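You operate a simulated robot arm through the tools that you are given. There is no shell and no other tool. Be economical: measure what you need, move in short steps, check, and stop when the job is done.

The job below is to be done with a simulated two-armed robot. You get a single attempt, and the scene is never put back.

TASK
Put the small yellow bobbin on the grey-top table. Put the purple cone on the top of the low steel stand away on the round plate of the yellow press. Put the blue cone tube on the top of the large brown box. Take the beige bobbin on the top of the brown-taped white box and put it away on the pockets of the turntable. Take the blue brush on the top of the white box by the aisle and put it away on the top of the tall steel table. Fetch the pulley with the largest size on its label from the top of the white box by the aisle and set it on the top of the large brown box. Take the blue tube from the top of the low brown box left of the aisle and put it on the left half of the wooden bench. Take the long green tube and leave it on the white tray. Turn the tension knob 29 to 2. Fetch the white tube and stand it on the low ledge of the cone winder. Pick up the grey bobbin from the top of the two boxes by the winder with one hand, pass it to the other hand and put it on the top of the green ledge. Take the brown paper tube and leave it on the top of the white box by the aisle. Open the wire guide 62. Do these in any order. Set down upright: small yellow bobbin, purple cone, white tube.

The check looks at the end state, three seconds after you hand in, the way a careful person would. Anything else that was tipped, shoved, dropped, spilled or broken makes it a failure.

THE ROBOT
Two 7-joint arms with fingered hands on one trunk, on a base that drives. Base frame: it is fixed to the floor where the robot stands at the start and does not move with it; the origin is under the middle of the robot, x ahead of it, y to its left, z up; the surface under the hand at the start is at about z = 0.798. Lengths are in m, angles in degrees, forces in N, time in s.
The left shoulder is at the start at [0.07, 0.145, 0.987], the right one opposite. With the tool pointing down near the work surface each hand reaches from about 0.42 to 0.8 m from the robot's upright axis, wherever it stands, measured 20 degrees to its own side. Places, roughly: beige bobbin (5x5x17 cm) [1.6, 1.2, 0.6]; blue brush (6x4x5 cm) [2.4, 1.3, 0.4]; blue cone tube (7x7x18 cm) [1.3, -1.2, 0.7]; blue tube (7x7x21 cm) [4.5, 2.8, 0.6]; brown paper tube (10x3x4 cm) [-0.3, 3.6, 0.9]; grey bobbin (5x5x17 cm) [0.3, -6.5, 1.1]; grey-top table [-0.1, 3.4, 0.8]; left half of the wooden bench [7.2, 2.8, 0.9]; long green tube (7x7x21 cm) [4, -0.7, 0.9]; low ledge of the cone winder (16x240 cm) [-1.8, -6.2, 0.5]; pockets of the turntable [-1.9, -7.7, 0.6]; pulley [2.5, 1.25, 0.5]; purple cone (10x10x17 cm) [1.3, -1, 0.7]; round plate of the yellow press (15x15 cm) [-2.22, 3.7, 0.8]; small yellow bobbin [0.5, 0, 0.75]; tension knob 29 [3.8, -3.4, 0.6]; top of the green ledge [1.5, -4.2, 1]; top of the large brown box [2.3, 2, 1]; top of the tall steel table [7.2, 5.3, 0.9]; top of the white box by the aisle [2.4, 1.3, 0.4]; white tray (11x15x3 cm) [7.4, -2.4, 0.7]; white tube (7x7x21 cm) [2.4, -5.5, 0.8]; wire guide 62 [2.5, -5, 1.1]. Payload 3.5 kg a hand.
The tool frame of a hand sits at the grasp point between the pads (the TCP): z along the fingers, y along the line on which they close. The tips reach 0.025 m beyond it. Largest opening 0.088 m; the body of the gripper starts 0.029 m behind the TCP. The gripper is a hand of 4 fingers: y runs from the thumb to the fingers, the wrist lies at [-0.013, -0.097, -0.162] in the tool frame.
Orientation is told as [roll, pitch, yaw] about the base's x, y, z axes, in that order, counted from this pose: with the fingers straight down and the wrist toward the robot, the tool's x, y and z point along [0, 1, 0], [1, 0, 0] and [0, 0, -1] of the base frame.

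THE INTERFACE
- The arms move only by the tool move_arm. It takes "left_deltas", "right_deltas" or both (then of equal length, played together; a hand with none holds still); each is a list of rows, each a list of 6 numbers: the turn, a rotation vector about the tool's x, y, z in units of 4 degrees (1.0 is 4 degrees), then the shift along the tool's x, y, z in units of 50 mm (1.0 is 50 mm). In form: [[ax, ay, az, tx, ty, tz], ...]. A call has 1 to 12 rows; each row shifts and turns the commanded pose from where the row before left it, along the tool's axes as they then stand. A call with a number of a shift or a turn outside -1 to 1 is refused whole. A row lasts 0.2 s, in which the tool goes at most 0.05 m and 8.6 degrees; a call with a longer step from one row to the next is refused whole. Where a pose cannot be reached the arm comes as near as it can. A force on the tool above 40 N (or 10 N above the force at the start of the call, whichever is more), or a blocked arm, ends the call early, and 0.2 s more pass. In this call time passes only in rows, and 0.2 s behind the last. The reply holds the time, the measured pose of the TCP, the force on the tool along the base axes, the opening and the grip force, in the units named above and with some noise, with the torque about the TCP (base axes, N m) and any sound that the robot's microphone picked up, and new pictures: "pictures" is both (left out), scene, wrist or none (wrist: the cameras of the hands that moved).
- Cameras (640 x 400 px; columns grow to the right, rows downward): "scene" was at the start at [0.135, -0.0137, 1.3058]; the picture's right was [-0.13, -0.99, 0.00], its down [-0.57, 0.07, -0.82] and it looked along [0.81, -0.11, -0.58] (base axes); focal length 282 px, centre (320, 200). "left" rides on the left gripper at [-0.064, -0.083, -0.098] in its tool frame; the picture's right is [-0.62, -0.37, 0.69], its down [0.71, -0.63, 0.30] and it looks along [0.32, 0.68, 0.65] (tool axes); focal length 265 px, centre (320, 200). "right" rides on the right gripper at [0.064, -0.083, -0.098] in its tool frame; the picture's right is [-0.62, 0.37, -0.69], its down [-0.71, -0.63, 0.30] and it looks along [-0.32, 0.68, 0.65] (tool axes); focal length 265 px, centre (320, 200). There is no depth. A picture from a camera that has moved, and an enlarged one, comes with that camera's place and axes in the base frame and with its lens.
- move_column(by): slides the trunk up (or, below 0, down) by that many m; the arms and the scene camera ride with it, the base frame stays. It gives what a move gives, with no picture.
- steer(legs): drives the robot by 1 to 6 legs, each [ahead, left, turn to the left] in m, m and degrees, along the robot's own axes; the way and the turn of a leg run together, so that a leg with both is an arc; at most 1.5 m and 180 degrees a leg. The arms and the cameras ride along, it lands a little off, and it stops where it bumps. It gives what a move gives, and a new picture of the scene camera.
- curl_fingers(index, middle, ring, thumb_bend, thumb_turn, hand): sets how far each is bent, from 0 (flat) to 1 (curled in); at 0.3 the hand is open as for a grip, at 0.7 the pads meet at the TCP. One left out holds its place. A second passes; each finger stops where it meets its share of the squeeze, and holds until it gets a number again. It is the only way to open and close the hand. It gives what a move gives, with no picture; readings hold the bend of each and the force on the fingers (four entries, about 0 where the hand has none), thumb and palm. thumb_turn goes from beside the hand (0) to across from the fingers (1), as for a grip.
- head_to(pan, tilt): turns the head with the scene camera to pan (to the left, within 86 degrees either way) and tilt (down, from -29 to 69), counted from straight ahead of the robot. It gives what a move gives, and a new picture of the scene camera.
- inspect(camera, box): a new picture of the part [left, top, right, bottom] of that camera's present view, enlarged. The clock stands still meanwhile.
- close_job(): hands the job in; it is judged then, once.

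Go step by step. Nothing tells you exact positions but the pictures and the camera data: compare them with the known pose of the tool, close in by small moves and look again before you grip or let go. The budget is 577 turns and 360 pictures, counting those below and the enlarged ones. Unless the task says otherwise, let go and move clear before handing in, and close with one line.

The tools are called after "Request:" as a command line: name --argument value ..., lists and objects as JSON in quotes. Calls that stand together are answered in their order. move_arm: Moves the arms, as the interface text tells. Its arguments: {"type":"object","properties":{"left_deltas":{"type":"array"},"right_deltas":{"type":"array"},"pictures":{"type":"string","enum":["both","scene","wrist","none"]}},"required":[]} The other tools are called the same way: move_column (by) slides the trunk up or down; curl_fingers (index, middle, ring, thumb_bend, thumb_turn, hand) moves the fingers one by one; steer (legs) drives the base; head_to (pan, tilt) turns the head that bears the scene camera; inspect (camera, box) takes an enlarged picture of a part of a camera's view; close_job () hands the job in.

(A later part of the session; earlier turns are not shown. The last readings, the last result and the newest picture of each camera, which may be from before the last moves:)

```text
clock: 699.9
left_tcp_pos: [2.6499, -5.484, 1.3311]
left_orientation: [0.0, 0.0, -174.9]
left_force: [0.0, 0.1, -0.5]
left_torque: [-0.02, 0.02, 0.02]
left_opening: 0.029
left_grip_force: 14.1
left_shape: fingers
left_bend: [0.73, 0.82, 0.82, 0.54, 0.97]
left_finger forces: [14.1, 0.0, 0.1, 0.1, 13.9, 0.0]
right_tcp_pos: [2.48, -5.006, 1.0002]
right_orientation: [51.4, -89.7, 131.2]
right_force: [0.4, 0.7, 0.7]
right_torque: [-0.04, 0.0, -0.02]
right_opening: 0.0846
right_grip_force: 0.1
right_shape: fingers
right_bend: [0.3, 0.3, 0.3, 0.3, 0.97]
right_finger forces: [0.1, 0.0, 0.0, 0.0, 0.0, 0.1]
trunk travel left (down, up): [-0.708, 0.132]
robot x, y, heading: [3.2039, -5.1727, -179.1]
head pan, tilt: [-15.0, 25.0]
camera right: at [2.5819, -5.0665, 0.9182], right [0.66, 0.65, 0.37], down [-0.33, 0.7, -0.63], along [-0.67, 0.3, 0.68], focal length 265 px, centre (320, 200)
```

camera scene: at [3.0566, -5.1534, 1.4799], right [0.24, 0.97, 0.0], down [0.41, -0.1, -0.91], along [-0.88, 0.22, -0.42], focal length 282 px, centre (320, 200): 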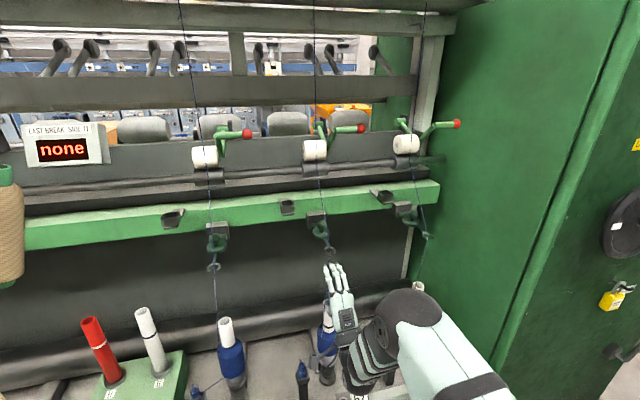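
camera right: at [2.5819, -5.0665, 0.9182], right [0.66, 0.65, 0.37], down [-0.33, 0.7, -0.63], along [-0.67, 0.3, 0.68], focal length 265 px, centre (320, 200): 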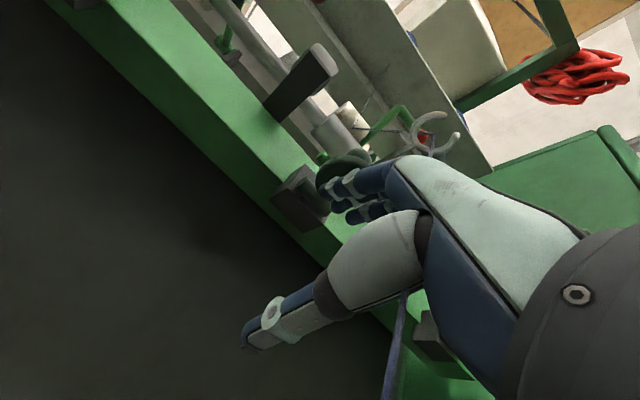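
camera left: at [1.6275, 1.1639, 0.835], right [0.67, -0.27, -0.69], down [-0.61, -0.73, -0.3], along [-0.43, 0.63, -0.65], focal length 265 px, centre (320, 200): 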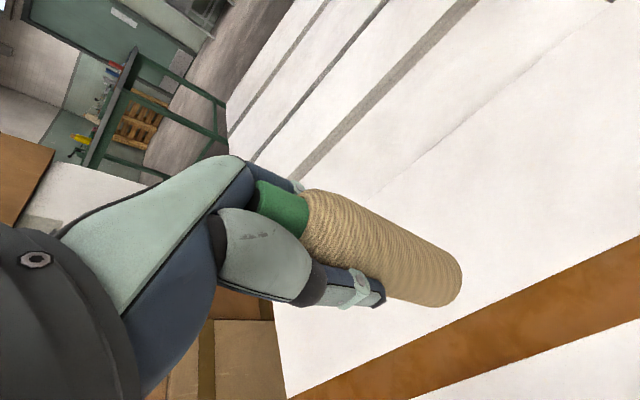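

Fingers are under the disc and hook. Lifting.

Request:
move_arm --right_deltas '[[0, 0, 0, 0, 0.4, 0], [0, 0, 0, 0, 0.4, 0], [0, 0, 0, 0, 0.4, 0], [0, 0, 0, 0, 0.4, 0], [0, 0, 0, 0, 0, 0]]' --pictures "both"

```text
clock: 701.0
left_tcp_pos: [2.6492, -5.4845, 1.3309]
left_orientation: [0.0, 0.1, -175.0]
left_force: [0.2, 0.0, -0.9]
left_torque: [-0.03, 0.01, 0.0]
left_opening: 0.0287
left_grip_force: 14.0
left_shape: fingers
left_bend: [0.73, 0.82, 0.82, 0.54, 0.97]
left_finger forces: [14.2, 0.1, 0.0, 0.0, 13.8, 0.0]
right_tcp_pos: [2.4769, -5.0065, 1.0791]
right_orientation: [49.6, -89.5, 133.0]
right_force: [0.1, 0.2, 0.7]
right_torque: [0.01, -0.02, -0.01]
right_opening: 0.085
right_grip_force: 0.1
right_shape: fingers
right_bend: [0.3, 0.3, 0.3, 0.3, 0.97]
right_finger forces: [0.0, 0.1, 0.0, 0.1, 0.0, 0.0]
trunk travel left (down, up): [-0.708, 0.132]
robot x, y, heading: [3.2, -5.1729, -179.0]
head pan, tilt: [-15.0, 25.0]
camera scene: at [3.057, -5.1531, 1.4799], right [0.24, 0.97, 0.0], down [0.41, -0.1, -0.91], along [-0.88, 0.22, -0.42], focal length 282 px, centre (320, 200)
camera right: at [2.5793, -5.0667, 0.9979], right [0.66, 0.65, 0.37], down [-0.33, 0.7, -0.64], along [-0.67, 0.3, 0.68], focal length 265 px, centre (320, 200)
```

scene: 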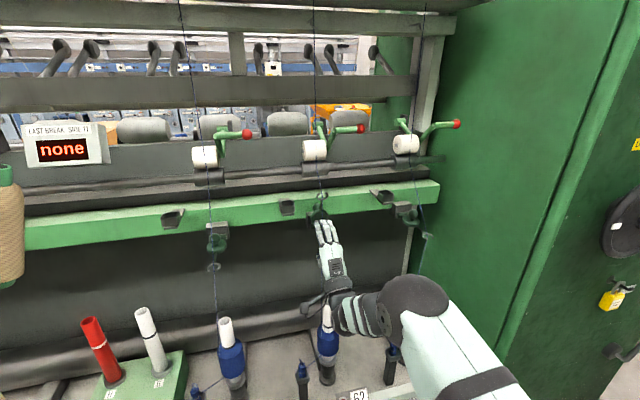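
right: 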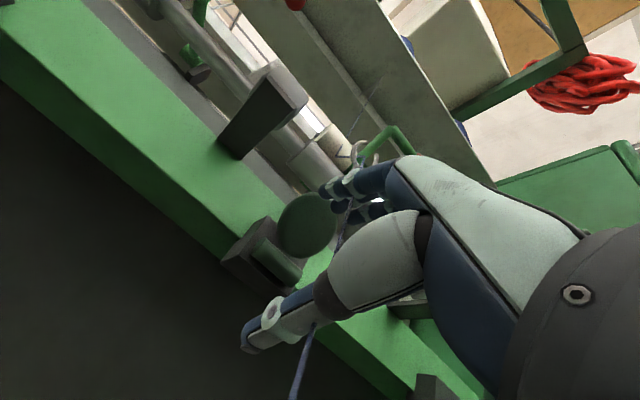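

Request:
inspect --camera "scene" --box '[290, 180, 354, 250]'

Request:
inspect --camera "right" --box '[220, 130, 400, 290]'

```text
5.71 times, centred on (322, 215) of scene
camera zoom: at [3.057, -5.1531, 1.4799], right [0.24, 0.97, 0.0], down [0.41, -0.1, -0.91], along [-0.88, 0.22, -0.42], focal length 1611 px, centre (309, 114)
```

zoom: 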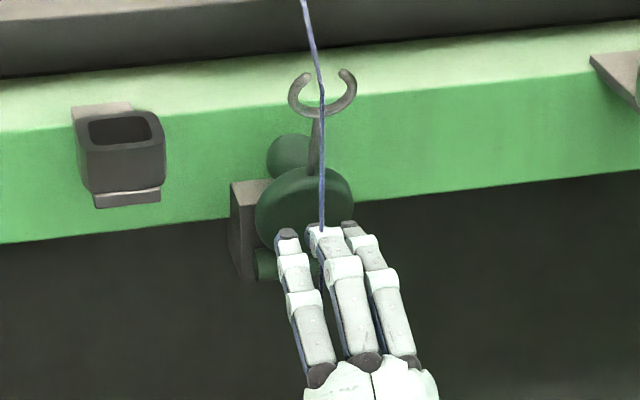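

```text
2.50 times, centred on (310, 210) of right
camera zoom: at [2.5793, -5.0667, 0.9979], right [0.66, 0.65, 0.37], down [-0.33, 0.7, -0.64], along [-0.67, 0.3, 0.68], focal length 664 px, centre (345, 175)
```

zoom: 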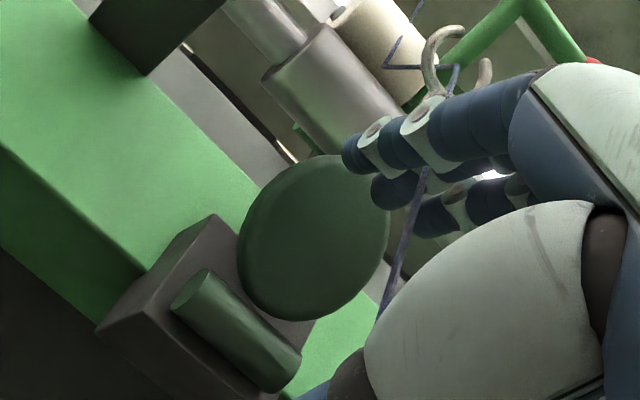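

The guide has swung up nearly vertical. I'll push it gently a bit further back, then withdraw and check that it stays.

Request:
move_arm --right_deltas '[[0, 0, 0, 0, 0.2, 0], [0, 0, 0, 0, 0.2, 0.15], [0, 0, 0, 0, 0, 0.15], [0, 0, 0, 0, 0, 0.15], [0, 0, 0, 0, 0, 0]]' --pictures "none"

Request:
move_arm --right_deltas '[[0, 0, 0, 0, 0, -0.9], [0, 0, 0, 0, 0, -0.9], [0, 0, 0, 0, -0.6, -0.7], [0, 0, 0, 0, -0.9, 0]]' --pictures "none"

Request:
inspect --camera "scene" --box '[290, 180, 354, 250]'

```text
clock: 702.2
left_tcp_pos: [2.6573, -5.4836, 1.3354]
left_orientation: [0.0, -0.3, -174.9]
left_force: [-1.0, 0.3, -0.2]
left_torque: [-0.04, 0.02, 0.03]
left_opening: 0.029
left_grip_force: 13.8
left_shape: fingers
left_bend: [0.73, 0.82, 0.82, 0.54, 0.97]
left_finger forces: [14.1, 0.0, 0.0, 0.0, 13.8, 0.0]
right_tcp_pos: [2.4612, -5.0067, 1.1038]
right_orientation: [125.0, -89.5, 57.5]
right_force: [28.8, 0.9, -3.5]
right_torque: [-0.07, 1.24, -0.32]
right_opening: 0.0849
right_grip_force: 13.5
right_shape: fingers
right_bend: [0.3, 0.3, 0.3, 0.3, 0.97]
right_finger forces: [0.0, 27.2, 0.1, 0.0, 0.0, 0.0]
trunk travel left (down, up): [-0.708, 0.132]
robot x, y, heading: [3.1925, -5.1681, -179.1]
head pan, tilt: [-15.0, 25.0]
```

```text
clock: 703.2
left_tcp_pos: [2.6467, -5.4844, 1.3294]
left_orientation: [0.0, 0.2, -174.9]
left_force: [0.5, 0.8, -1.1]
left_torque: [-0.04, 0.03, 0.01]
left_opening: 0.0288
left_grip_force: 14.1
left_shape: fingers
left_bend: [0.73, 0.82, 0.82, 0.54, 0.97]
left_finger forces: [14.2, 0.1, 0.0, 0.1, 13.7, 0.1]
right_tcp_pos: [2.578, -5.0002, 1.0239]
right_orientation: [46.0, -89.6, 136.8]
right_force: [0.4, -0.5, -0.6]
right_torque: [-0.01, 0.03, 0.0]
right_opening: 0.0845
right_grip_force: 0.1
right_shape: fingers
right_bend: [0.3, 0.3, 0.3, 0.3, 0.97]
right_finger forces: [0.1, 0.0, 0.1, 0.0, 0.1, 0.0]
trunk travel left (down, up): [-0.708, 0.132]
robot x, y, heading: [3.1996, -5.1717, -178.8]
head pan, tilt: [-15.0, 25.0]
```

```text
5.71 times, centred on (322, 215) of scene
camera zoom: at [3.0541, -5.1528, 1.4797], right [0.24, 0.97, 0.0], down [0.41, -0.1, -0.91], along [-0.88, 0.22, -0.42], focal length 1611 px, centre (309, 114)
```

zoom: 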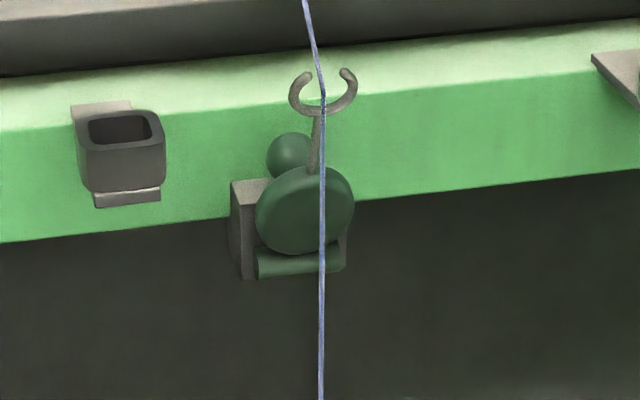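

Guide 62 stays open. Now the white tube, top at (2.465, −5.448, 0.95). I'll back off, turn the right hand to point down again, and step along.

Request:
steer --legs '[[-0.15, 0.0, 0], [0, 0.33, -0.9]]'

Request:
move_arm --right_deltas '[[1, 0, 0, 0, 0, 0], [1, 0, 0, 0, 0, 0], [1, 0, 0, 0, 0, 0], [1, 0, 0, 0, 0, 0], [1, 0, 0, 0, 0, 0], [1, 0, 0, 0, 0, 0], [1, 0, 0, 0, 0, 0], [1, 0, 0, 0, 0, 0], [1, 0, 0, 0, 0, 0], [1, 0, 0, 0, 0, 0], [1, 0, 0, 0, 0, 0], [1, 0, 0, 0, 0, 0]]' --pictures "none"

Request:
move_arm --right_deltas '[[1, 0, 0, 0, 0, 0], [1, 0, 0, 0, 0, 0], [1, 0, 0, 0, 0, 0], [1, 0, 0, 0, 0, 0], [1, 0, 0, 0, 0, 0], [1, 0, 0, 0, 0, 0], [1, 0, 0, 0, 0, 0], [1, 0, 0, 0, 0, 0], [1, 0, 0, 0, 0, 0], [1, 0, 0, 0, 0, 0], [0.6, 0, 0, 0, 0, 0]]' --pictures "wrist"

```text
clock: 706.4
left_tcp_pos: [2.801, -5.7996, 1.3317]
left_orientation: [0.0, 0.1, -175.7]
left_force: [-0.5, -0.8, -1.1]
left_torque: [0.03, 0.0, -0.01]
left_opening: 0.0291
left_grip_force: 14.2
left_shape: fingers
left_bend: [0.73, 0.82, 0.82, 0.54, 0.97]
left_finger forces: [14.1, 0.0, 0.0, 0.0, 13.7, 0.0]
right_tcp_pos: [2.7351, -5.317, 1.0246]
right_orientation: [55.0, -89.6, 126.9]
right_force: [-0.4, 0.2, 0.4]
right_torque: [-0.02, -0.01, -0.02]
right_opening: 0.0847
right_grip_force: 0.1
right_shape: fingers
right_bend: [0.3, 0.3, 0.3, 0.3, 0.97]
right_finger forces: [0.1, 0.0, 0.0, 0.0, 0.0, 0.0]
trunk travel left (down, up): [-0.708, 0.132]
robot x, y, heading: [3.3513, -5.4978, -179.5]
head pan, tilt: [-15.0, 25.0]
camera scene: at [3.212, -5.474, 1.4799], right [0.25, 0.97, 0.0], down [0.41, -0.11, -0.91], along [-0.88, 0.23, -0.42], focal length 282 px, centre (320, 200)
```

scene: 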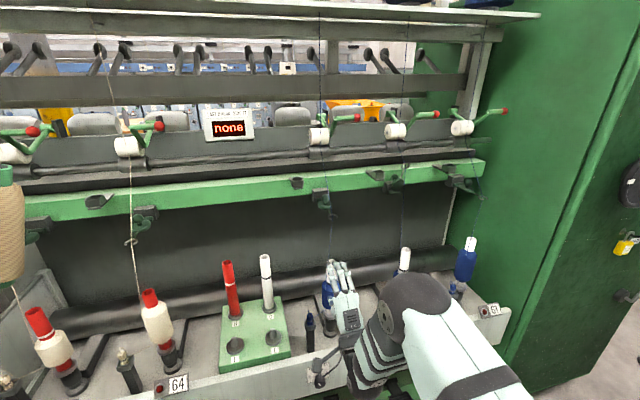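

```text
clock: 709.0
left_tcp_pos: [2.8005, -5.8011, 1.3326]
left_orientation: [0.0, 0.0, -175.6]
left_force: [0.4, 0.1, -0.8]
left_torque: [-0.03, -0.02, -0.02]
left_opening: 0.0289
left_grip_force: 13.9
left_shape: fingers
left_bend: [0.73, 0.82, 0.82, 0.54, 0.97]
left_finger forces: [14.0, 0.0, 0.0, 0.1, 13.7, 0.0]
right_tcp_pos: [2.737, -5.3183, 1.0242]
right_orientation: [0.5, -41.7, -178.3]
right_force: [-0.9, -0.2, 0.4]
right_torque: [0.0, 0.05, 0.04]
right_opening: 0.0845
right_grip_force: 0.0
right_shape: fingers
right_bend: [0.3, 0.3, 0.3, 0.3, 0.97]
right_finger forces: [0.1, 0.0, 0.0, 0.0, 0.0, 0.1]
trunk travel left (down, up): [-0.708, 0.132]
robot x, y, heading: [3.3528, -5.4961, -179.5]
head pan, tilt: [-15.0, 25.0]
```

```text
clock: 711.4
left_tcp_pos: [2.8009, -5.8009, 1.3311]
left_orientation: [0.0, 0.1, -175.5]
left_force: [-0.7, 0.2, -1.3]
left_torque: [0.01, 0.01, 0.02]
left_opening: 0.0289
left_grip_force: 14.1
left_shape: fingers
left_bend: [0.73, 0.82, 0.82, 0.54, 0.97]
left_finger forces: [14.0, 0.0, 0.0, 0.1, 13.7, 0.1]
right_tcp_pos: [2.7371, -5.317, 1.0243]
right_orientation: [0.3, 0.7, -178.0]
right_force: [-0.1, -0.3, -0.1]
right_torque: [0.01, 0.0, -0.04]
right_opening: 0.0847
right_grip_force: 0.0
right_shape: fingers
right_bend: [0.3, 0.3, 0.3, 0.3, 0.97]
right_finger forces: [0.0, 0.1, 0.1, 0.2, 0.1, 0.0]
trunk travel left (down, up): [-0.708, 0.132]
robot x, y, heading: [3.356, -5.4939, -179.5]
head pan, tilt: [-15.0, 25.0]
camera right: at [2.821, -5.3787, 1.125], right [-0.4, 0.61, 0.68], down [0.61, 0.73, -0.3], along [-0.69, 0.3, -0.66], focal length 265 px, centre (320, 200)
```

right: 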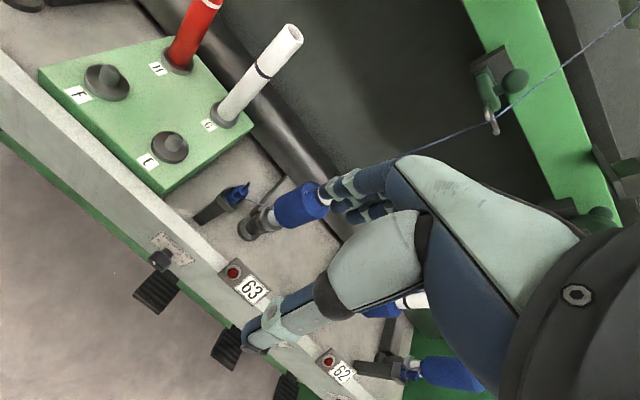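

Request:
steer --legs '[[0.13, 0, 0]]'

Request:
move_arm --right_deltas '[[0, 0, 0, 0.9, 0, 0.1], [0, 0, 0, 0.9, 0, 0.1], [0, 0, 0, 0.9, 0, 0.1], [0, 0, 0, 0, 0, 0]]' --pictures "wrist"

```text
clock: 712.7
left_tcp_pos: [2.6727, -5.8028, 1.3325]
left_orientation: [0.0, -0.1, -175.5]
left_force: [0.4, -0.3, -1.7]
left_torque: [-0.03, 0.0, -0.02]
left_opening: 0.029
left_grip_force: 13.7
left_shape: fingers
left_bend: [0.73, 0.82, 0.82, 0.54, 0.97]
left_finger forces: [14.1, 0.1, 0.0, 0.0, 13.7, 0.0]
right_tcp_pos: [2.6052, -5.3202, 1.0263]
right_orientation: [0.3, 0.5, -177.9]
right_force: [0.2, -0.1, 0.1]
right_torque: [-0.01, -0.03, -0.04]
right_opening: 0.0849
right_grip_force: 0.0
right_shape: fingers
right_bend: [0.3, 0.3, 0.3, 0.3, 0.97]
right_finger forces: [0.1, 0.0, 0.1, 0.1, 0.0, 0.0]
trunk travel left (down, up): [-0.708, 0.132]
robot x, y, heading: [3.2228, -5.4939, -179.5]
head pan, tilt: [-15.0, 25.0]
camera scene: at [3.0833, -5.4765, 1.4802], right [0.25, 0.97, 0.0], down [0.41, -0.11, -0.91], along [-0.88, 0.23, -0.42], focal length 282 px, centre (320, 200)
```

scene: 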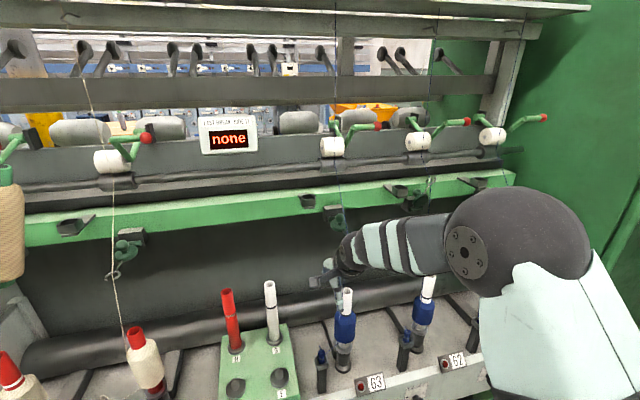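

```text
clock: 713.7
left_tcp_pos: [2.6708, -5.8023, 1.3318]
left_orientation: [0.0, 0.0, -175.5]
left_force: [-0.4, 0.6, -1.3]
left_torque: [-0.04, -0.01, 0.02]
left_opening: 0.0289
left_grip_force: 14.0
left_shape: fingers
left_bend: [0.73, 0.82, 0.82, 0.54, 0.97]
left_finger forces: [14.0, 0.0, 0.0, 0.0, 13.7, 0.0]
right_tcp_pos: [2.6104, -5.4573, 1.0092]
right_orientation: [0.2, 0.6, -177.8]
right_force: [-0.9, 0.3, -0.4]
right_torque: [-0.02, -0.02, 0.04]
right_opening: 0.0845
right_grip_force: 0.0
right_shape: fingers
right_bend: [0.3, 0.3, 0.3, 0.3, 0.97]
right_finger forces: [0.0, 0.0, 0.0, 0.0, 0.0, 0.0]
trunk travel left (down, up): [-0.708, 0.132]
robot x, y, heading: [3.2212, -5.4954, -179.8]
head pan, tilt: [-15.0, 25.0]
camera right: at [2.6946, -5.518, 1.1092], right [-0.4, 0.61, 0.69], down [0.61, 0.74, -0.3], along [-0.69, 0.3, -0.66], focal length 265 px, centre (320, 200)
```

right: 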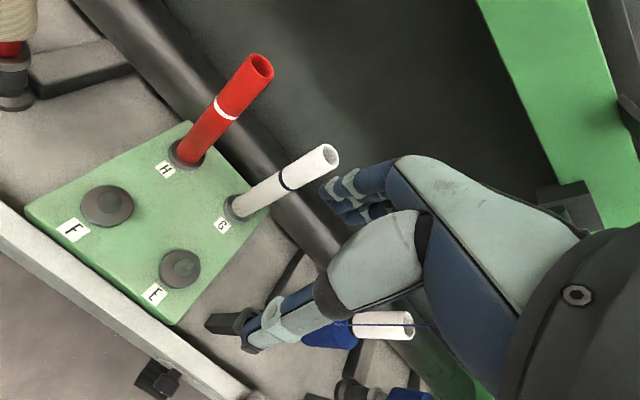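

Refined: white tube top at (2.43, −5.456, 0.911), in holder G. I'll lower to just above tube height, slide in under the beam.

Request:
move_arm --right_deltas '[[0, 0, 0, 0, 0, 0.55], [0, 0, 0, 0, 0, 0.5]]' --pictures "none"

Request:
steer --legs '[[0.1, 0, 0]]'

Request:
move_arm --right_deltas '[[0, 0, 0, 0, 0.75, 0], [0, 0, 0, 0, 0.7, 0], [0, 0, 0, 0, 0, 0]]' --pictures "both"

```text
clock: 714.3
left_tcp_pos: [2.6703, -5.8041, 1.3307]
left_orientation: [0.0, 0.1, -175.5]
left_force: [0.0, -0.3, 0.1]
left_torque: [-0.06, 0.02, 0.03]
left_opening: 0.0291
left_grip_force: 14.0
left_shape: fingers
left_bend: [0.73, 0.82, 0.82, 0.54, 0.97]
left_finger forces: [14.0, 0.0, 0.1, 0.0, 13.7, 0.0]
right_tcp_pos: [2.6107, -5.4561, 0.9572]
right_orientation: [0.4, 0.8, -178.0]
right_force: [-0.3, 0.0, -0.1]
right_torque: [-0.01, -0.02, 0.02]
right_opening: 0.0847
right_grip_force: 0.0
right_shape: fingers
right_bend: [0.3, 0.3, 0.3, 0.3, 0.97]
right_finger forces: [0.0, 0.0, 0.0, 0.1, 0.1, 0.0]
trunk travel left (down, up): [-0.708, 0.132]
robot x, y, heading: [3.2208, -5.4967, -179.7]
head pan, tilt: [-15.0, 25.0]
```

```text
clock: 715.4
left_tcp_pos: [2.5715, -5.8033, 1.3341]
left_orientation: [0.0, -0.1, -175.4]
left_force: [0.2, -0.3, -0.9]
left_torque: [-0.03, 0.02, 0.03]
left_opening: 0.0289
left_grip_force: 14.0
left_shape: fingers
left_bend: [0.73, 0.82, 0.82, 0.54, 0.97]
left_finger forces: [14.0, 0.0, 0.0, 0.0, 13.8, 0.0]
right_tcp_pos: [2.5106, -5.4571, 0.9575]
right_orientation: [0.3, 0.7, -177.8]
right_force: [0.1, 0.2, 1.0]
right_torque: [0.02, -0.03, 0.02]
right_opening: 0.0851
right_grip_force: 0.1
right_shape: fingers
right_bend: [0.3, 0.3, 0.3, 0.3, 0.97]
right_finger forces: [0.1, 0.0, 0.1, 0.1, 0.0, 0.1]
trunk travel left (down, up): [-0.708, 0.132]
robot x, y, heading: [3.1256, -5.4943, -179.7]
head pan, tilt: [-15.0, 25.0]
camera scene: at [2.9818, -5.4774, 1.4802], right [0.25, 0.97, 0.0], down [0.41, -0.11, -0.91], along [-0.88, 0.23, -0.42], focal length 282 px, centre (320, 200)
```

scene: 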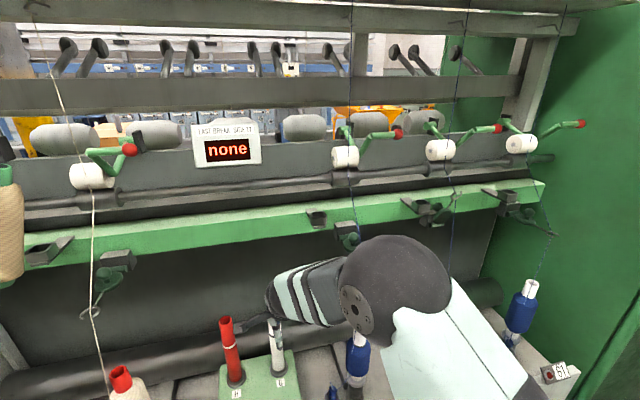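

```text
clock: 716.2
left_tcp_pos: [2.57, -5.8047, 1.3331]
left_orientation: [0.0, -0.1, -175.3]
left_force: [0.4, 0.0, -0.9]
left_torque: [-0.03, 0.01, -0.05]
left_opening: 0.0291
left_grip_force: 13.6
left_shape: fingers
left_bend: [0.73, 0.82, 0.82, 0.54, 0.97]
left_finger forces: [14.0, 0.1, 0.0, 0.1, 13.7, 0.0]
right_tcp_pos: [2.437, -5.4617, 0.9582]
right_orientation: [0.3, 0.6, -177.7]
right_force: [-0.3, 0.6, 0.0]
right_torque: [-0.02, -0.01, -0.02]
right_opening: 0.0852
right_grip_force: 0.0
right_shape: fingers
right_bend: [0.3, 0.3, 0.3, 0.3, 0.97]
right_finger forces: [0.0, 0.1, 0.1, 0.1, 0.0, 0.0]
trunk travel left (down, up): [-0.708, 0.132]
robot x, y, heading: [3.1214, -5.4986, -179.2]
head pan, tilt: [-15.0, 25.0]
camera scene: at [2.9806, -5.4777, 1.48], right [0.25, 0.97, 0.0], down [0.41, -0.11, -0.91], along [-0.88, 0.23, -0.42], focal length 282 px, centre (320, 200)
camera right: at [2.5226, -5.523, 1.057], right [-0.4, 0.61, 0.69], down [0.61, 0.74, -0.3], along [-0.69, 0.3, -0.66], focal length 265 px, centre (320, 200)
```

scene: 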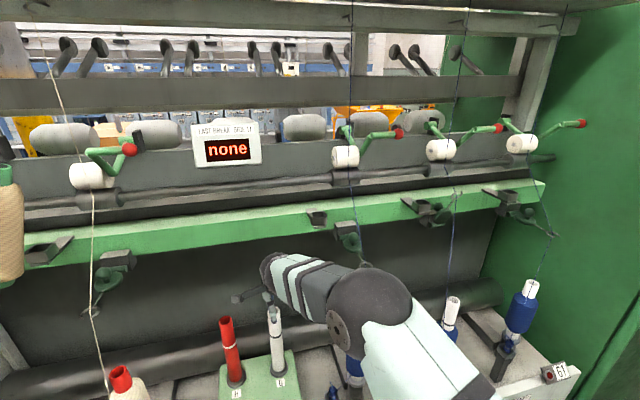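
right: 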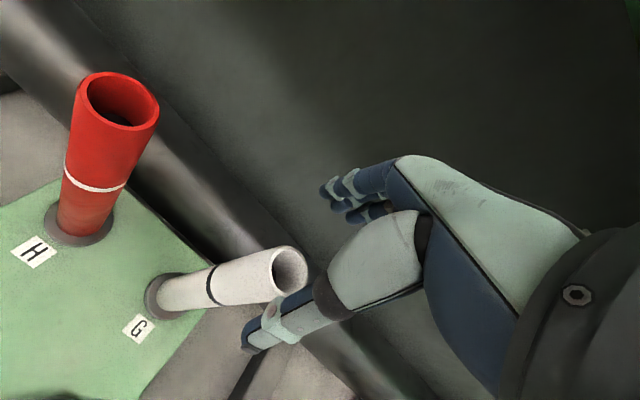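

Aligned. Descending around the tube.

Request:
move_arm --right_deltas '[[0, 0, 0, -0.18, 0.05, 0.5], [0, 0, 0, 0, 0, 0.5], [0, 0, 0, 0, 0, 0.42], [0, 0, 0, 0, 0, 0]]' --pictures "wrist"

```text
clock: 717.2
left_tcp_pos: [2.5694, -5.8049, 1.3326]
left_orientation: [0.0, 0.0, -175.4]
left_force: [-1.0, -0.2, -0.3]
left_torque: [-0.03, -0.01, 0.04]
left_opening: 0.0288
left_grip_force: 14.0
left_shape: fingers
left_bend: [0.73, 0.82, 0.82, 0.54, 0.97]
left_finger forces: [14.0, 0.0, 0.1, 0.0, 13.7, 0.1]
right_tcp_pos: [2.4355, -5.4516, 0.8851]
right_orientation: [0.4, 0.8, -177.8]
right_force: [-0.4, 0.2, 0.5]
right_torque: [0.0, 0.02, 0.01]
right_opening: 0.0852
right_grip_force: 0.2
right_shape: fingers
right_bend: [0.3, 0.3, 0.3, 0.3, 0.97]
right_finger forces: [0.0, 0.1, 0.1, 0.0, 0.0, 0.0]
trunk travel left (down, up): [-0.708, 0.132]
robot x, y, heading: [3.121, -5.4934, -179.6]
head pan, tilt: [-15.0, 25.0]
camera right: at [2.5198, -5.5131, 0.9862], right [-0.4, 0.61, 0.69], down [0.61, 0.74, -0.3], along [-0.69, 0.3, -0.66], focal length 265 px, centre (320, 200)
```

right: 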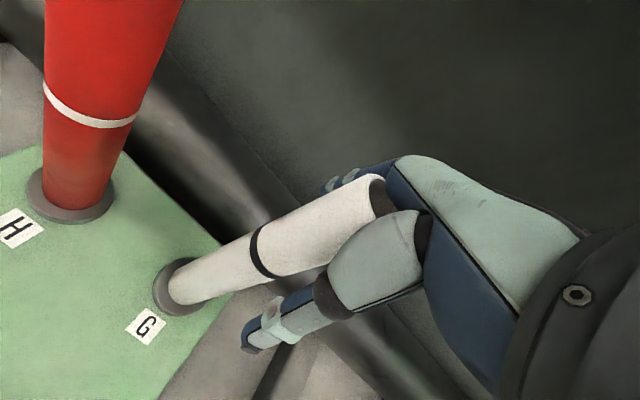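

Tube is between thumb and fingers with its top just above the TCP. Closing and lifting.

Request:
curl_fingers --hand "right" --index 0.78 --middle 0.72 --ring 0.72 --thumb_bend 0.7

Request:
move_arm --right_deltas '[[0, 0, 0, 0, 0, -0.3], [0, 0, 0, 0, 0, -0.5], [0, 0, 0, 0, 0, -0.5], [0, 0, 0, 0, 0, 0]]' --pictures "wrist"

```text
clock: 718.2
left_tcp_pos: [2.5686, -5.8038, 1.3319]
left_orientation: [0.0, 0.0, -175.4]
left_force: [0.1, -0.5, -1.4]
left_torque: [-0.01, 0.0, 0.0]
left_opening: 0.0289
left_grip_force: 14.0
left_shape: fingers
left_bend: [0.73, 0.82, 0.82, 0.54, 0.97]
left_finger forces: [14.0, 0.0, 0.0, 0.0, 13.7, 0.1]
right_tcp_pos: [2.4344, -5.4504, 0.887]
right_orientation: [0.4, 0.7, -177.9]
right_force: [-0.1, 0.9, -0.7]
right_torque: [0.07, 0.01, 0.03]
right_opening: 0.0228
right_grip_force: 11.2
right_shape: fingers
right_bend: [0.58, 0.71, 0.72, 0.6, 0.97]
right_finger forces: [9.5, 1.7, 0.1, 0.0, 10.9, 0.1]
trunk travel left (down, up): [-0.708, 0.132]
robot x, y, heading: [3.1213, -5.4976, -179.6]
head pan, tilt: [-15.0, 25.0]
```

```text
clock: 719.2
left_tcp_pos: [2.5692, -5.8041, 1.3318]
left_orientation: [0.0, 0.1, -175.4]
left_force: [1.2, 0.3, -0.5]
left_torque: [0.02, -0.01, 0.01]
left_opening: 0.029
left_grip_force: 14.0
left_shape: fingers
left_bend: [0.73, 0.82, 0.82, 0.54, 0.97]
left_finger forces: [14.1, 0.1, 0.1, 0.1, 13.8, 0.0]
right_tcp_pos: [2.4345, -5.4496, 0.9505]
right_orientation: [0.3, 0.6, -177.8]
right_force: [1.1, -0.3, 0.0]
right_torque: [0.01, 0.01, -0.02]
right_opening: 0.023
right_grip_force: 10.2
right_shape: fingers
right_bend: [0.58, 0.71, 0.72, 0.6, 0.97]
right_finger forces: [9.4, 1.5, 0.0, 0.0, 10.5, 0.2]
trunk travel left (down, up): [-0.708, 0.132]
robot x, y, heading: [3.1233, -5.496, -178.9]
head pan, tilt: [-15.0, 25.0]
camera right: at [2.5194, -5.5116, 1.0508], right [-0.4, 0.61, 0.68], down [0.61, 0.74, -0.3], along [-0.69, 0.29, -0.66], focal length 265 px, centre (320, 200)
```

right: 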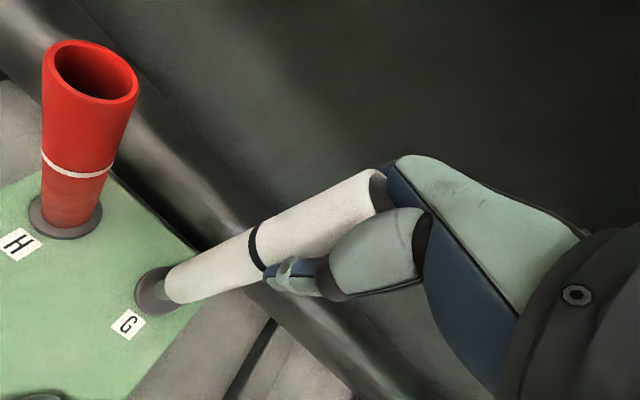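

Request:
move_arm --right_deltas '[[0, 0, 0, 0, 0, -0.4], [0, 0, 0, 0, 0, 0]]' --pictures "none"

Request:
steer --legs '[[-0.22, 0, 0]]'

```text
clock: 719.8
left_tcp_pos: [2.5696, -5.8038, 1.331]
left_orientation: [0.1, 0.0, -175.4]
left_force: [-0.9, 0.7, -0.4]
left_torque: [-0.03, 0.01, -0.01]
left_opening: 0.0289
left_grip_force: 13.8
left_shape: fingers
left_bend: [0.73, 0.82, 0.82, 0.54, 0.97]
left_finger forces: [14.0, 0.0, 0.0, 0.0, 13.6, 0.0]
right_tcp_pos: [2.4343, -5.4505, 0.9705]
right_orientation: [0.3, 0.6, -177.8]
right_force: [0.4, 0.0, -0.3]
right_torque: [0.02, -0.02, 0.0]
right_opening: 0.0229
right_grip_force: 11.2
right_shape: fingers
right_bend: [0.58, 0.71, 0.72, 0.6, 0.97]
right_finger forces: [9.3, 1.5, 0.0, 0.0, 10.6, 0.1]
trunk travel left (down, up): [-0.708, 0.132]
robot x, y, heading: [3.1211, -5.4994, -179.4]
head pan, tilt: [-15.0, 25.0]
```

```text
clock: 721.5
left_tcp_pos: [2.7863, -5.8011, 1.331]
left_orientation: [0.0, 0.0, -175.7]
left_force: [-0.6, 0.1, -1.2]
left_torque: [0.0, -0.01, -0.03]
left_opening: 0.0292
left_grip_force: 13.4
left_shape: fingers
left_bend: [0.73, 0.82, 0.82, 0.54, 0.97]
left_finger forces: [14.0, 0.1, 0.1, 0.0, 13.7, 0.1]
right_tcp_pos: [2.6552, -5.4465, 0.9685]
right_orientation: [0.3, 0.8, -178.0]
right_force: [-0.2, -0.1, -0.7]
right_torque: [0.01, 0.02, 0.02]
right_opening: 0.0228
right_grip_force: 10.8
right_shape: fingers
right_bend: [0.58, 0.71, 0.72, 0.6, 0.97]
right_finger forces: [9.3, 1.4, 0.0, 0.1, 10.6, 0.1]
trunk travel left (down, up): [-0.708, 0.132]
robot x, y, heading: [3.3429, -5.4951, -179.7]
head pan, tilt: [-15.0, 25.0]
camera scene: at [3.1984, -5.4754, 1.4797], right [0.25, 0.97, 0.0], down [0.41, -0.11, -0.91], along [-0.88, 0.23, -0.42], focal length 282 px, centre (320, 200)
```

scene: 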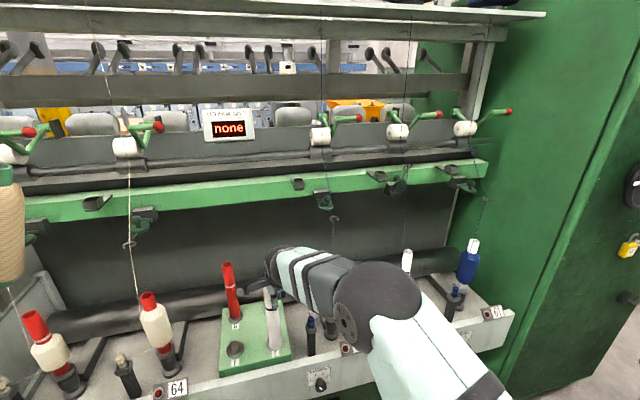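

White tube in hand. I'll drive back north through the gate and look west.

Request:
steer --legs '[[0, 0, -90.3], [0, 0.14, 0], [1.5, 0, 0], [1.1, 0, 0]]'

Request:
head_to --pan 80 --tilt 20

```text
clock: 738.9
left_tcp_pos: [2.8852, -2.3386, 1.3321]
left_orientation: [-0.1, 0.0, 94.2]
left_force: [-0.6, 0.2, -1.2]
left_torque: [-0.02, -0.01, 0.07]
left_opening: 0.0289
left_grip_force: 14.3
left_shape: fingers
left_bend: [0.73, 0.82, 0.82, 0.54, 0.97]
left_finger forces: [14.1, 0.1, 0.1, 0.0, 13.8, 0.0]
right_tcp_pos: [3.2397, -2.2041, 0.9702]
right_orientation: [0.3, 0.7, 91.8]
right_force: [0.3, 1.0, 0.4]
right_torque: [-0.01, 0.01, 0.02]
right_opening: 0.0223
right_grip_force: 9.7
right_shape: fingers
right_bend: [0.59, 0.71, 0.72, 0.6, 0.97]
right_finger forces: [8.7, 1.3, 0.0, 0.1, 9.7, 0.0]
trunk travel left (down, up): [-0.708, 0.132]
robot x, y, heading: [3.1884, -2.895, 90.4]
head pan, tilt: [-15.0, 25.0]
camera scene: at [3.2097, -2.755, 1.48], right [0.97, -0.26, 0.0], down [-0.11, -0.41, -0.91], along [0.23, 0.88, -0.42], focal length 282 px, centre (320, 200)
```

scene: 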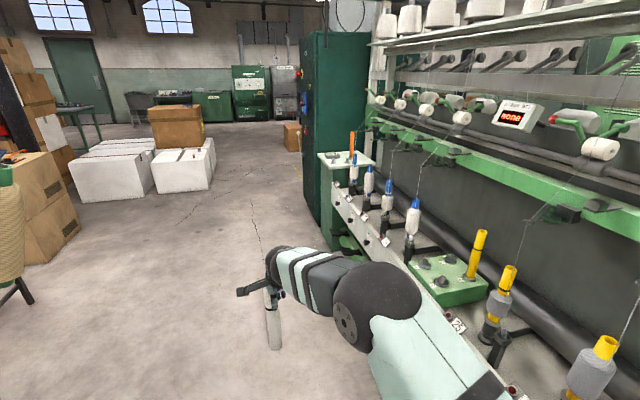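

```text
clock: 740.6
left_tcp_pos: [2.8849, -2.3373, 1.3318]
left_orientation: [0.0, 0.0, 94.2]
left_force: [0.5, -0.6, -1.0]
left_torque: [0.02, 0.01, 0.01]
left_opening: 0.0288
left_grip_force: 14.5
left_shape: fingers
left_bend: [0.73, 0.82, 0.82, 0.54, 0.97]
left_finger forces: [14.0, 0.0, 0.0, 0.0, 13.9, 0.1]
right_tcp_pos: [3.2399, -2.2061, 0.9708]
right_orientation: [0.3, 0.7, 91.8]
right_force: [-0.1, 0.2, 0.0]
right_torque: [-0.03, 0.0, -0.01]
right_opening: 0.0226
right_grip_force: 9.9
right_shape: fingers
right_bend: [0.59, 0.71, 0.72, 0.6, 0.97]
right_finger forces: [8.7, 1.5, 0.0, 0.1, 9.7, 0.0]
trunk travel left (down, up): [-0.708, 0.132]
robot x, y, heading: [3.1909, -2.891, 90.3]
head pan, tilt: [80.0, 20.0]
camera scene: at [3.0944, -2.8277, 1.488], right [0.17, 0.99, 0.0], down [0.34, -0.06, -0.94], along [-0.93, 0.16, -0.34], focal length 282 px, centre (320, 200)
```

scene: 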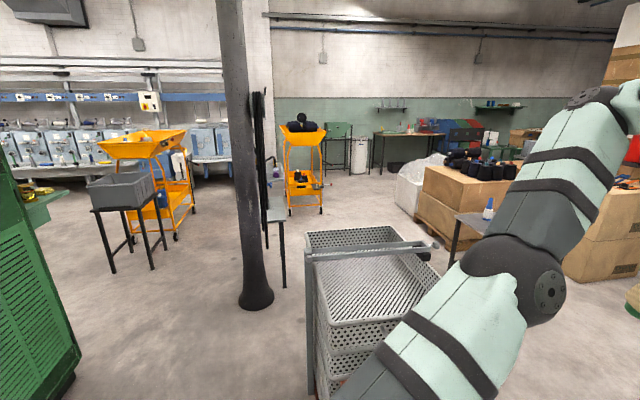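

The way west is clear along y≈−3.5, between the pillar at (1.22, −3.0) and the green cabinet's north face at y≈−4. I'll raise the hands, then drive through.

Request:
move_arm --right_deltas '[[0, 0, 0, 0, 0, -0.9], [0, 0, 0, 0, 0, -0.9], [0, 0, 0, 0, 0, -0.7]]' --pictures "none"

Request:
steer --legs '[[0, 0, 89.7], [0, 0.19, 0], [0.75, 0, 0], [0.4, 0.42, 0], [0.55, 0.02, 0]]'

Request:
head_to --pan 50 --tilt 20

```text
clock: 741.4
left_tcp_pos: [2.8844, -2.3358, 1.3324]
left_orientation: [-0.1, 0.0, 94.2]
left_force: [-0.4, 1.3, -0.5]
left_torque: [-0.02, 0.0, -0.03]
left_opening: 0.0291
left_grip_force: 13.6
left_shape: fingers
left_bend: [0.73, 0.82, 0.82, 0.54, 0.97]
left_finger forces: [14.1, 0.1, 0.1, 0.0, 13.8, 0.0]
right_tcp_pos: [3.2411, -2.2022, 1.0945]
right_orientation: [0.2, 0.8, 91.9]
right_force: [0.6, 0.1, -1.1]
right_torque: [-0.02, -0.04, -0.03]
right_opening: 0.0223
right_grip_force: 10.1
right_shape: fingers
right_bend: [0.59, 0.71, 0.72, 0.6, 0.97]
right_finger forces: [8.6, 1.3, 0.0, 0.0, 9.6, 0.2]
trunk travel left (down, up): [-0.708, 0.132]
robot x, y, heading: [3.1855, -2.8957, 89.9]
head pan, tilt: [80.0, 20.0]
```

```text
clock: 756.1
left_tcp_pos: [0.9427, -3.808, 1.3325]
left_orientation: [0.0, 0.0, -176.2]
left_force: [-0.4, -0.2, -0.7]
left_torque: [0.0, 0.01, -0.01]
left_opening: 0.0291
left_grip_force: 14.0
left_shape: fingers
left_bend: [0.73, 0.82, 0.82, 0.54, 0.97]
left_finger forces: [14.3, 0.1, 0.0, 0.0, 13.8, 0.1]
right_tcp_pos: [0.8123, -3.4519, 1.0943]
right_orientation: [0.3, 0.5, -178.7]
right_force: [0.2, 0.0, -0.7]
right_torque: [0.01, 0.03, 0.0]
right_opening: 0.022
right_grip_force: 9.5
right_shape: fingers
right_bend: [0.59, 0.72, 0.72, 0.6, 0.97]
right_finger forces: [8.1, 1.3, 0.0, 0.0, 8.7, 0.2]
trunk travel left (down, up): [-0.708, 0.132]
robot x, y, heading: [1.501, -3.5101, 179.2]
head pan, tilt: [80.0, 20.0]
camera scene: at [1.4323, -3.6033, 1.4881], right [-0.98, 0.18, 0.0], down [0.06, 0.34, -0.94], along [-0.17, -0.92, -0.34], focal length 282 px, centre (320, 200)
```

scene: 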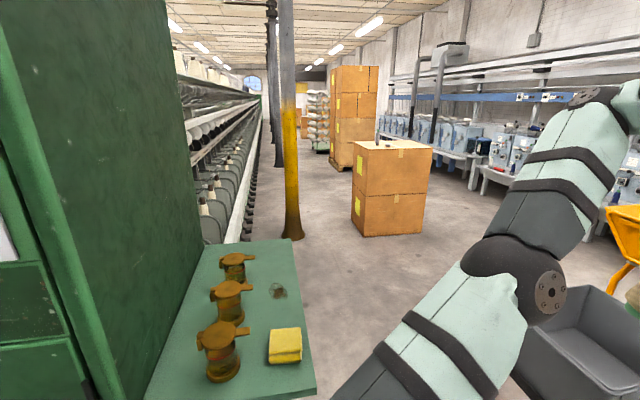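

```text
clock: 757.0
left_tcp_pos: [0.9429, -3.8091, 1.3317]
left_orientation: [0.0, 0.0, -176.2]
left_force: [-0.2, 0.0, -1.1]
left_torque: [0.01, 0.02, -0.04]
left_opening: 0.0292
left_grip_force: 14.3
left_shape: fingers
left_bend: [0.73, 0.82, 0.82, 0.54, 0.97]
left_finger forces: [14.2, 0.1, 0.0, 0.0, 13.7, 0.0]
right_tcp_pos: [0.8113, -3.4512, 1.0937]
right_orientation: [0.3, 0.7, -178.6]
right_force: [0.6, -0.4, -0.5]
right_torque: [0.0, 0.03, 0.03]
right_opening: 0.0216
right_grip_force: 9.7
right_shape: fingers
right_bend: [0.59, 0.72, 0.72, 0.6, 0.97]
right_finger forces: [8.1, 1.3, 0.0, 0.0, 8.8, 0.2]
trunk travel left (down, up): [-0.708, 0.132]
robot x, y, heading: [1.5004, -3.5103, 179.6]
head pan, tilt: [50.0, 20.0]
camera scene: at [1.3879, -3.5828, 1.488], right [-0.76, 0.65, 0.0], down [0.22, 0.26, -0.94], along [-0.61, -0.72, -0.34], focal length 282 px, centre (320, 200)
```

scene: 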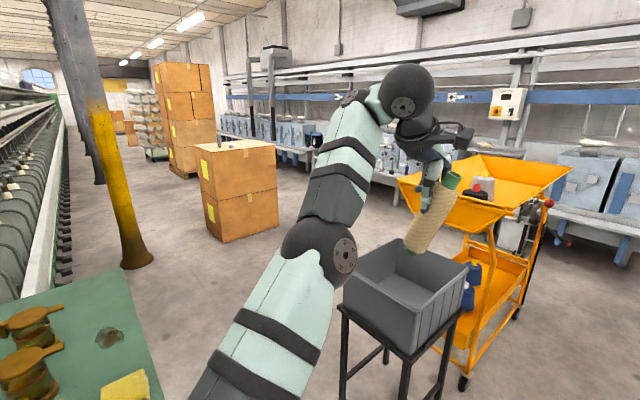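

Excellent view: the grey bobbin stands on the stacked boxes, the winder is along the far wall. I'll go west between the trolleys at y≈−3.25.

Request:
steer --legs '[[0.5, 0.09, 0], [0.4, -0.35, 0], [1.2, 0, 0]]'

```text
clock: 762.5
left_tcp_pos: [0.0636, -3.5312, 1.329]
left_orientation: [-0.1, 0.1, 177.4]
left_force: [0.5, -0.3, -1.4]
left_torque: [-0.02, 0.03, 0.02]
left_opening: 0.0288
left_grip_force: 14.0
left_shape: fingers
left_bend: [0.73, 0.82, 0.82, 0.54, 0.97]
left_finger forces: [13.8, 0.0, 0.1, 0.1, 13.7, 0.1]
right_tcp_pos: [-0.0272, -3.1596, 1.0907]
right_orientation: [0.2, 1.0, 174.9]
right_force: [1.3, 0.5, -0.5]
right_torque: [0.01, 0.03, 0.03]
right_opening: 0.0218
right_grip_force: 9.4
right_shape: fingers
right_bend: [0.59, 0.72, 0.72, 0.6, 0.97]
right_finger forces: [8.2, 1.2, 0.1, 0.1, 8.8, 0.2]
trunk travel left (down, up): [-0.708, 0.132]
robot x, y, heading: [0.6564, -3.2987, 173.1]
head pan, tilt: [50.0, 20.0]
stopped in leg 2: the robot was blocked; the commanded pose is now the measured one
camera scene: at [0.5296, -3.3568, 1.4874], right [-0.69, 0.73, 0.0], down [0.25, 0.24, -0.94], along [-0.68, -0.64, -0.35], focal length 282 px, centre (320, 200)
```

scene: 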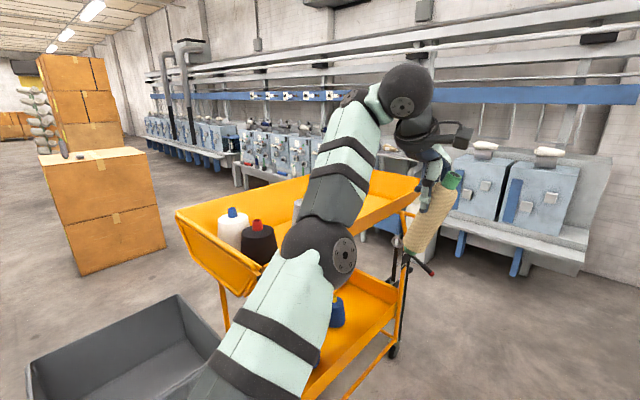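

Blocked, probably by the small table next to the pillar. Let me look to my right.

Request:
head_to --pan -75 --tilt 45

```text
clock: 764.6
left_tcp_pos: [0.0617, -3.5303, 1.329]
left_orientation: [-0.1, 0.3, 177.3]
left_force: [-0.3, 0.5, -1.1]
left_torque: [0.02, 0.04, 0.02]
left_opening: 0.029
left_grip_force: 13.7
left_shape: fingers
left_bend: [0.73, 0.82, 0.82, 0.54, 0.97]
left_finger forces: [13.9, 0.0, 0.0, 0.0, 13.7, 0.1]
right_tcp_pos: [-0.0259, -3.1609, 1.0912]
right_orientation: [0.2, 0.9, 174.9]
right_force: [-0.6, -0.3, -0.5]
right_torque: [-0.01, -0.03, 0.01]
right_opening: 0.0219
right_grip_force: 8.8
right_shape: fingers
right_bend: [0.59, 0.72, 0.72, 0.6, 0.97]
right_finger forces: [8.1, 1.1, 0.1, 0.1, 8.8, 0.1]
trunk travel left (down, up): [-0.708, 0.132]
robot x, y, heading: [0.6574, -3.2939, 173.2]
head pan, tilt: [-75.0, 45.0]
camera scene: at [0.5855, -3.2124, 1.4492], right [0.99, 0.14, 0.01], down [0.11, -0.7, -0.71], along [-0.1, 0.7, -0.71], focal length 282 px, centre (320, 200)
```

scene: 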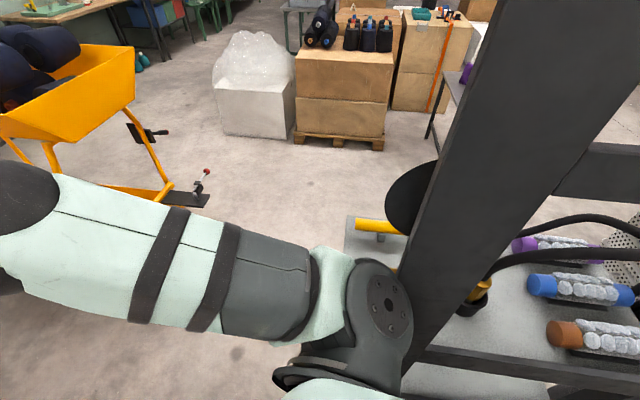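

A black-framed stand is right beside my right shoulder. I'll move left, straighten, and go on.

Request:
steer --legs '[[0, 0.13, 0], [0, 0, 6.8], [0.45, 0, 0], [0.5, -0.2, 0], [0.5, 0, 0]]'

Request:
head_to --pan 45 --tilt 25

```text
clock: 774.0
left_tcp_pos: [-1.3506, -3.5501, 1.3326]
left_orientation: [0.0, -0.1, -175.1]
left_force: [0.3, 0.0, -0.9]
left_torque: [-0.01, 0.03, 0.01]
left_opening: 0.0291
left_grip_force: 14.0
left_shape: fingers
left_bend: [0.73, 0.82, 0.82, 0.54, 0.97]
left_finger forces: [13.9, 0.0, 0.0, 0.0, 13.7, 0.0]
right_tcp_pos: [-1.4887, -3.1949, 1.0949]
right_orientation: [0.3, 0.6, -177.6]
right_force: [0.9, 0.0, -1.2]
right_torque: [0.0, 0.0, 0.02]
right_opening: 0.0217
right_grip_force: 8.9
right_shape: fingers
right_bend: [0.59, 0.72, 0.72, 0.6, 0.97]
right_finger forces: [8.1, 1.2, 0.0, 0.0, 8.9, 0.2]
trunk travel left (down, up): [-0.708, 0.132]
robot x, y, heading: [-0.8009, -3.2393, -179.1]
head pan, tilt: [-75.0, 45.0]
camera scene: at [-0.874, -3.1641, 1.4495], right [0.96, 0.27, 0.0], down [0.19, -0.68, -0.71], along [-0.19, 0.68, -0.71], focal length 282 px, centre (320, 200)
```

scene: 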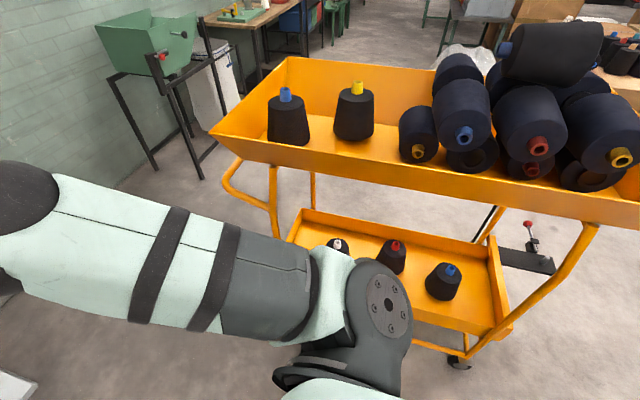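

```text
clock: 776.0
left_tcp_pos: [-1.3522, -3.5491, 1.3322]
left_orientation: [0.0, 0.0, -175.0]
left_force: [-0.6, -0.3, -1.8]
left_torque: [-0.02, 0.01, -0.02]
left_opening: 0.0289
left_grip_force: 13.7
left_shape: fingers
left_bend: [0.73, 0.82, 0.82, 0.54, 0.97]
left_finger forces: [13.8, 0.0, 0.0, 0.0, 13.7, 0.0]
right_tcp_pos: [-1.4901, -3.1935, 1.0949]
right_orientation: [0.3, 0.7, -177.7]
right_force: [0.5, 0.2, -1.0]
right_torque: [0.02, -0.02, -0.03]
right_opening: 0.0216
right_grip_force: 9.4
right_shape: fingers
right_bend: [0.59, 0.72, 0.72, 0.6, 0.97]
right_finger forces: [8.1, 1.1, 0.1, 0.1, 8.9, 0.1]
trunk travel left (down, up): [-0.708, 0.132]
robot x, y, heading: [-0.8007, -3.2382, -179.3]
head pan, tilt: [45.0, 25.0]
camera scene: at [-0.9173, -3.3084, 1.4799], right [-0.72, 0.7, 0.0], down [0.3, 0.3, -0.91], along [-0.63, -0.65, -0.42], focal length 282 px, centre (320, 200)
```

scene: 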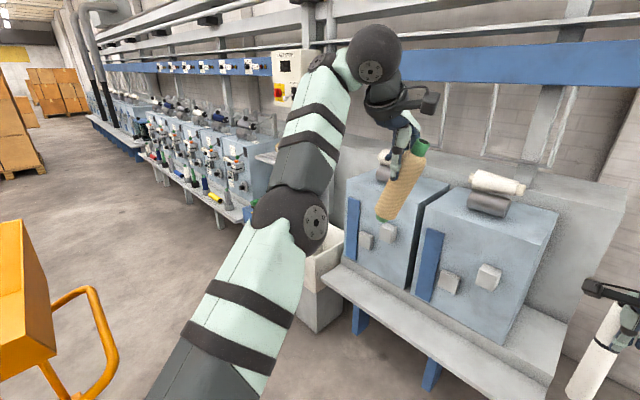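

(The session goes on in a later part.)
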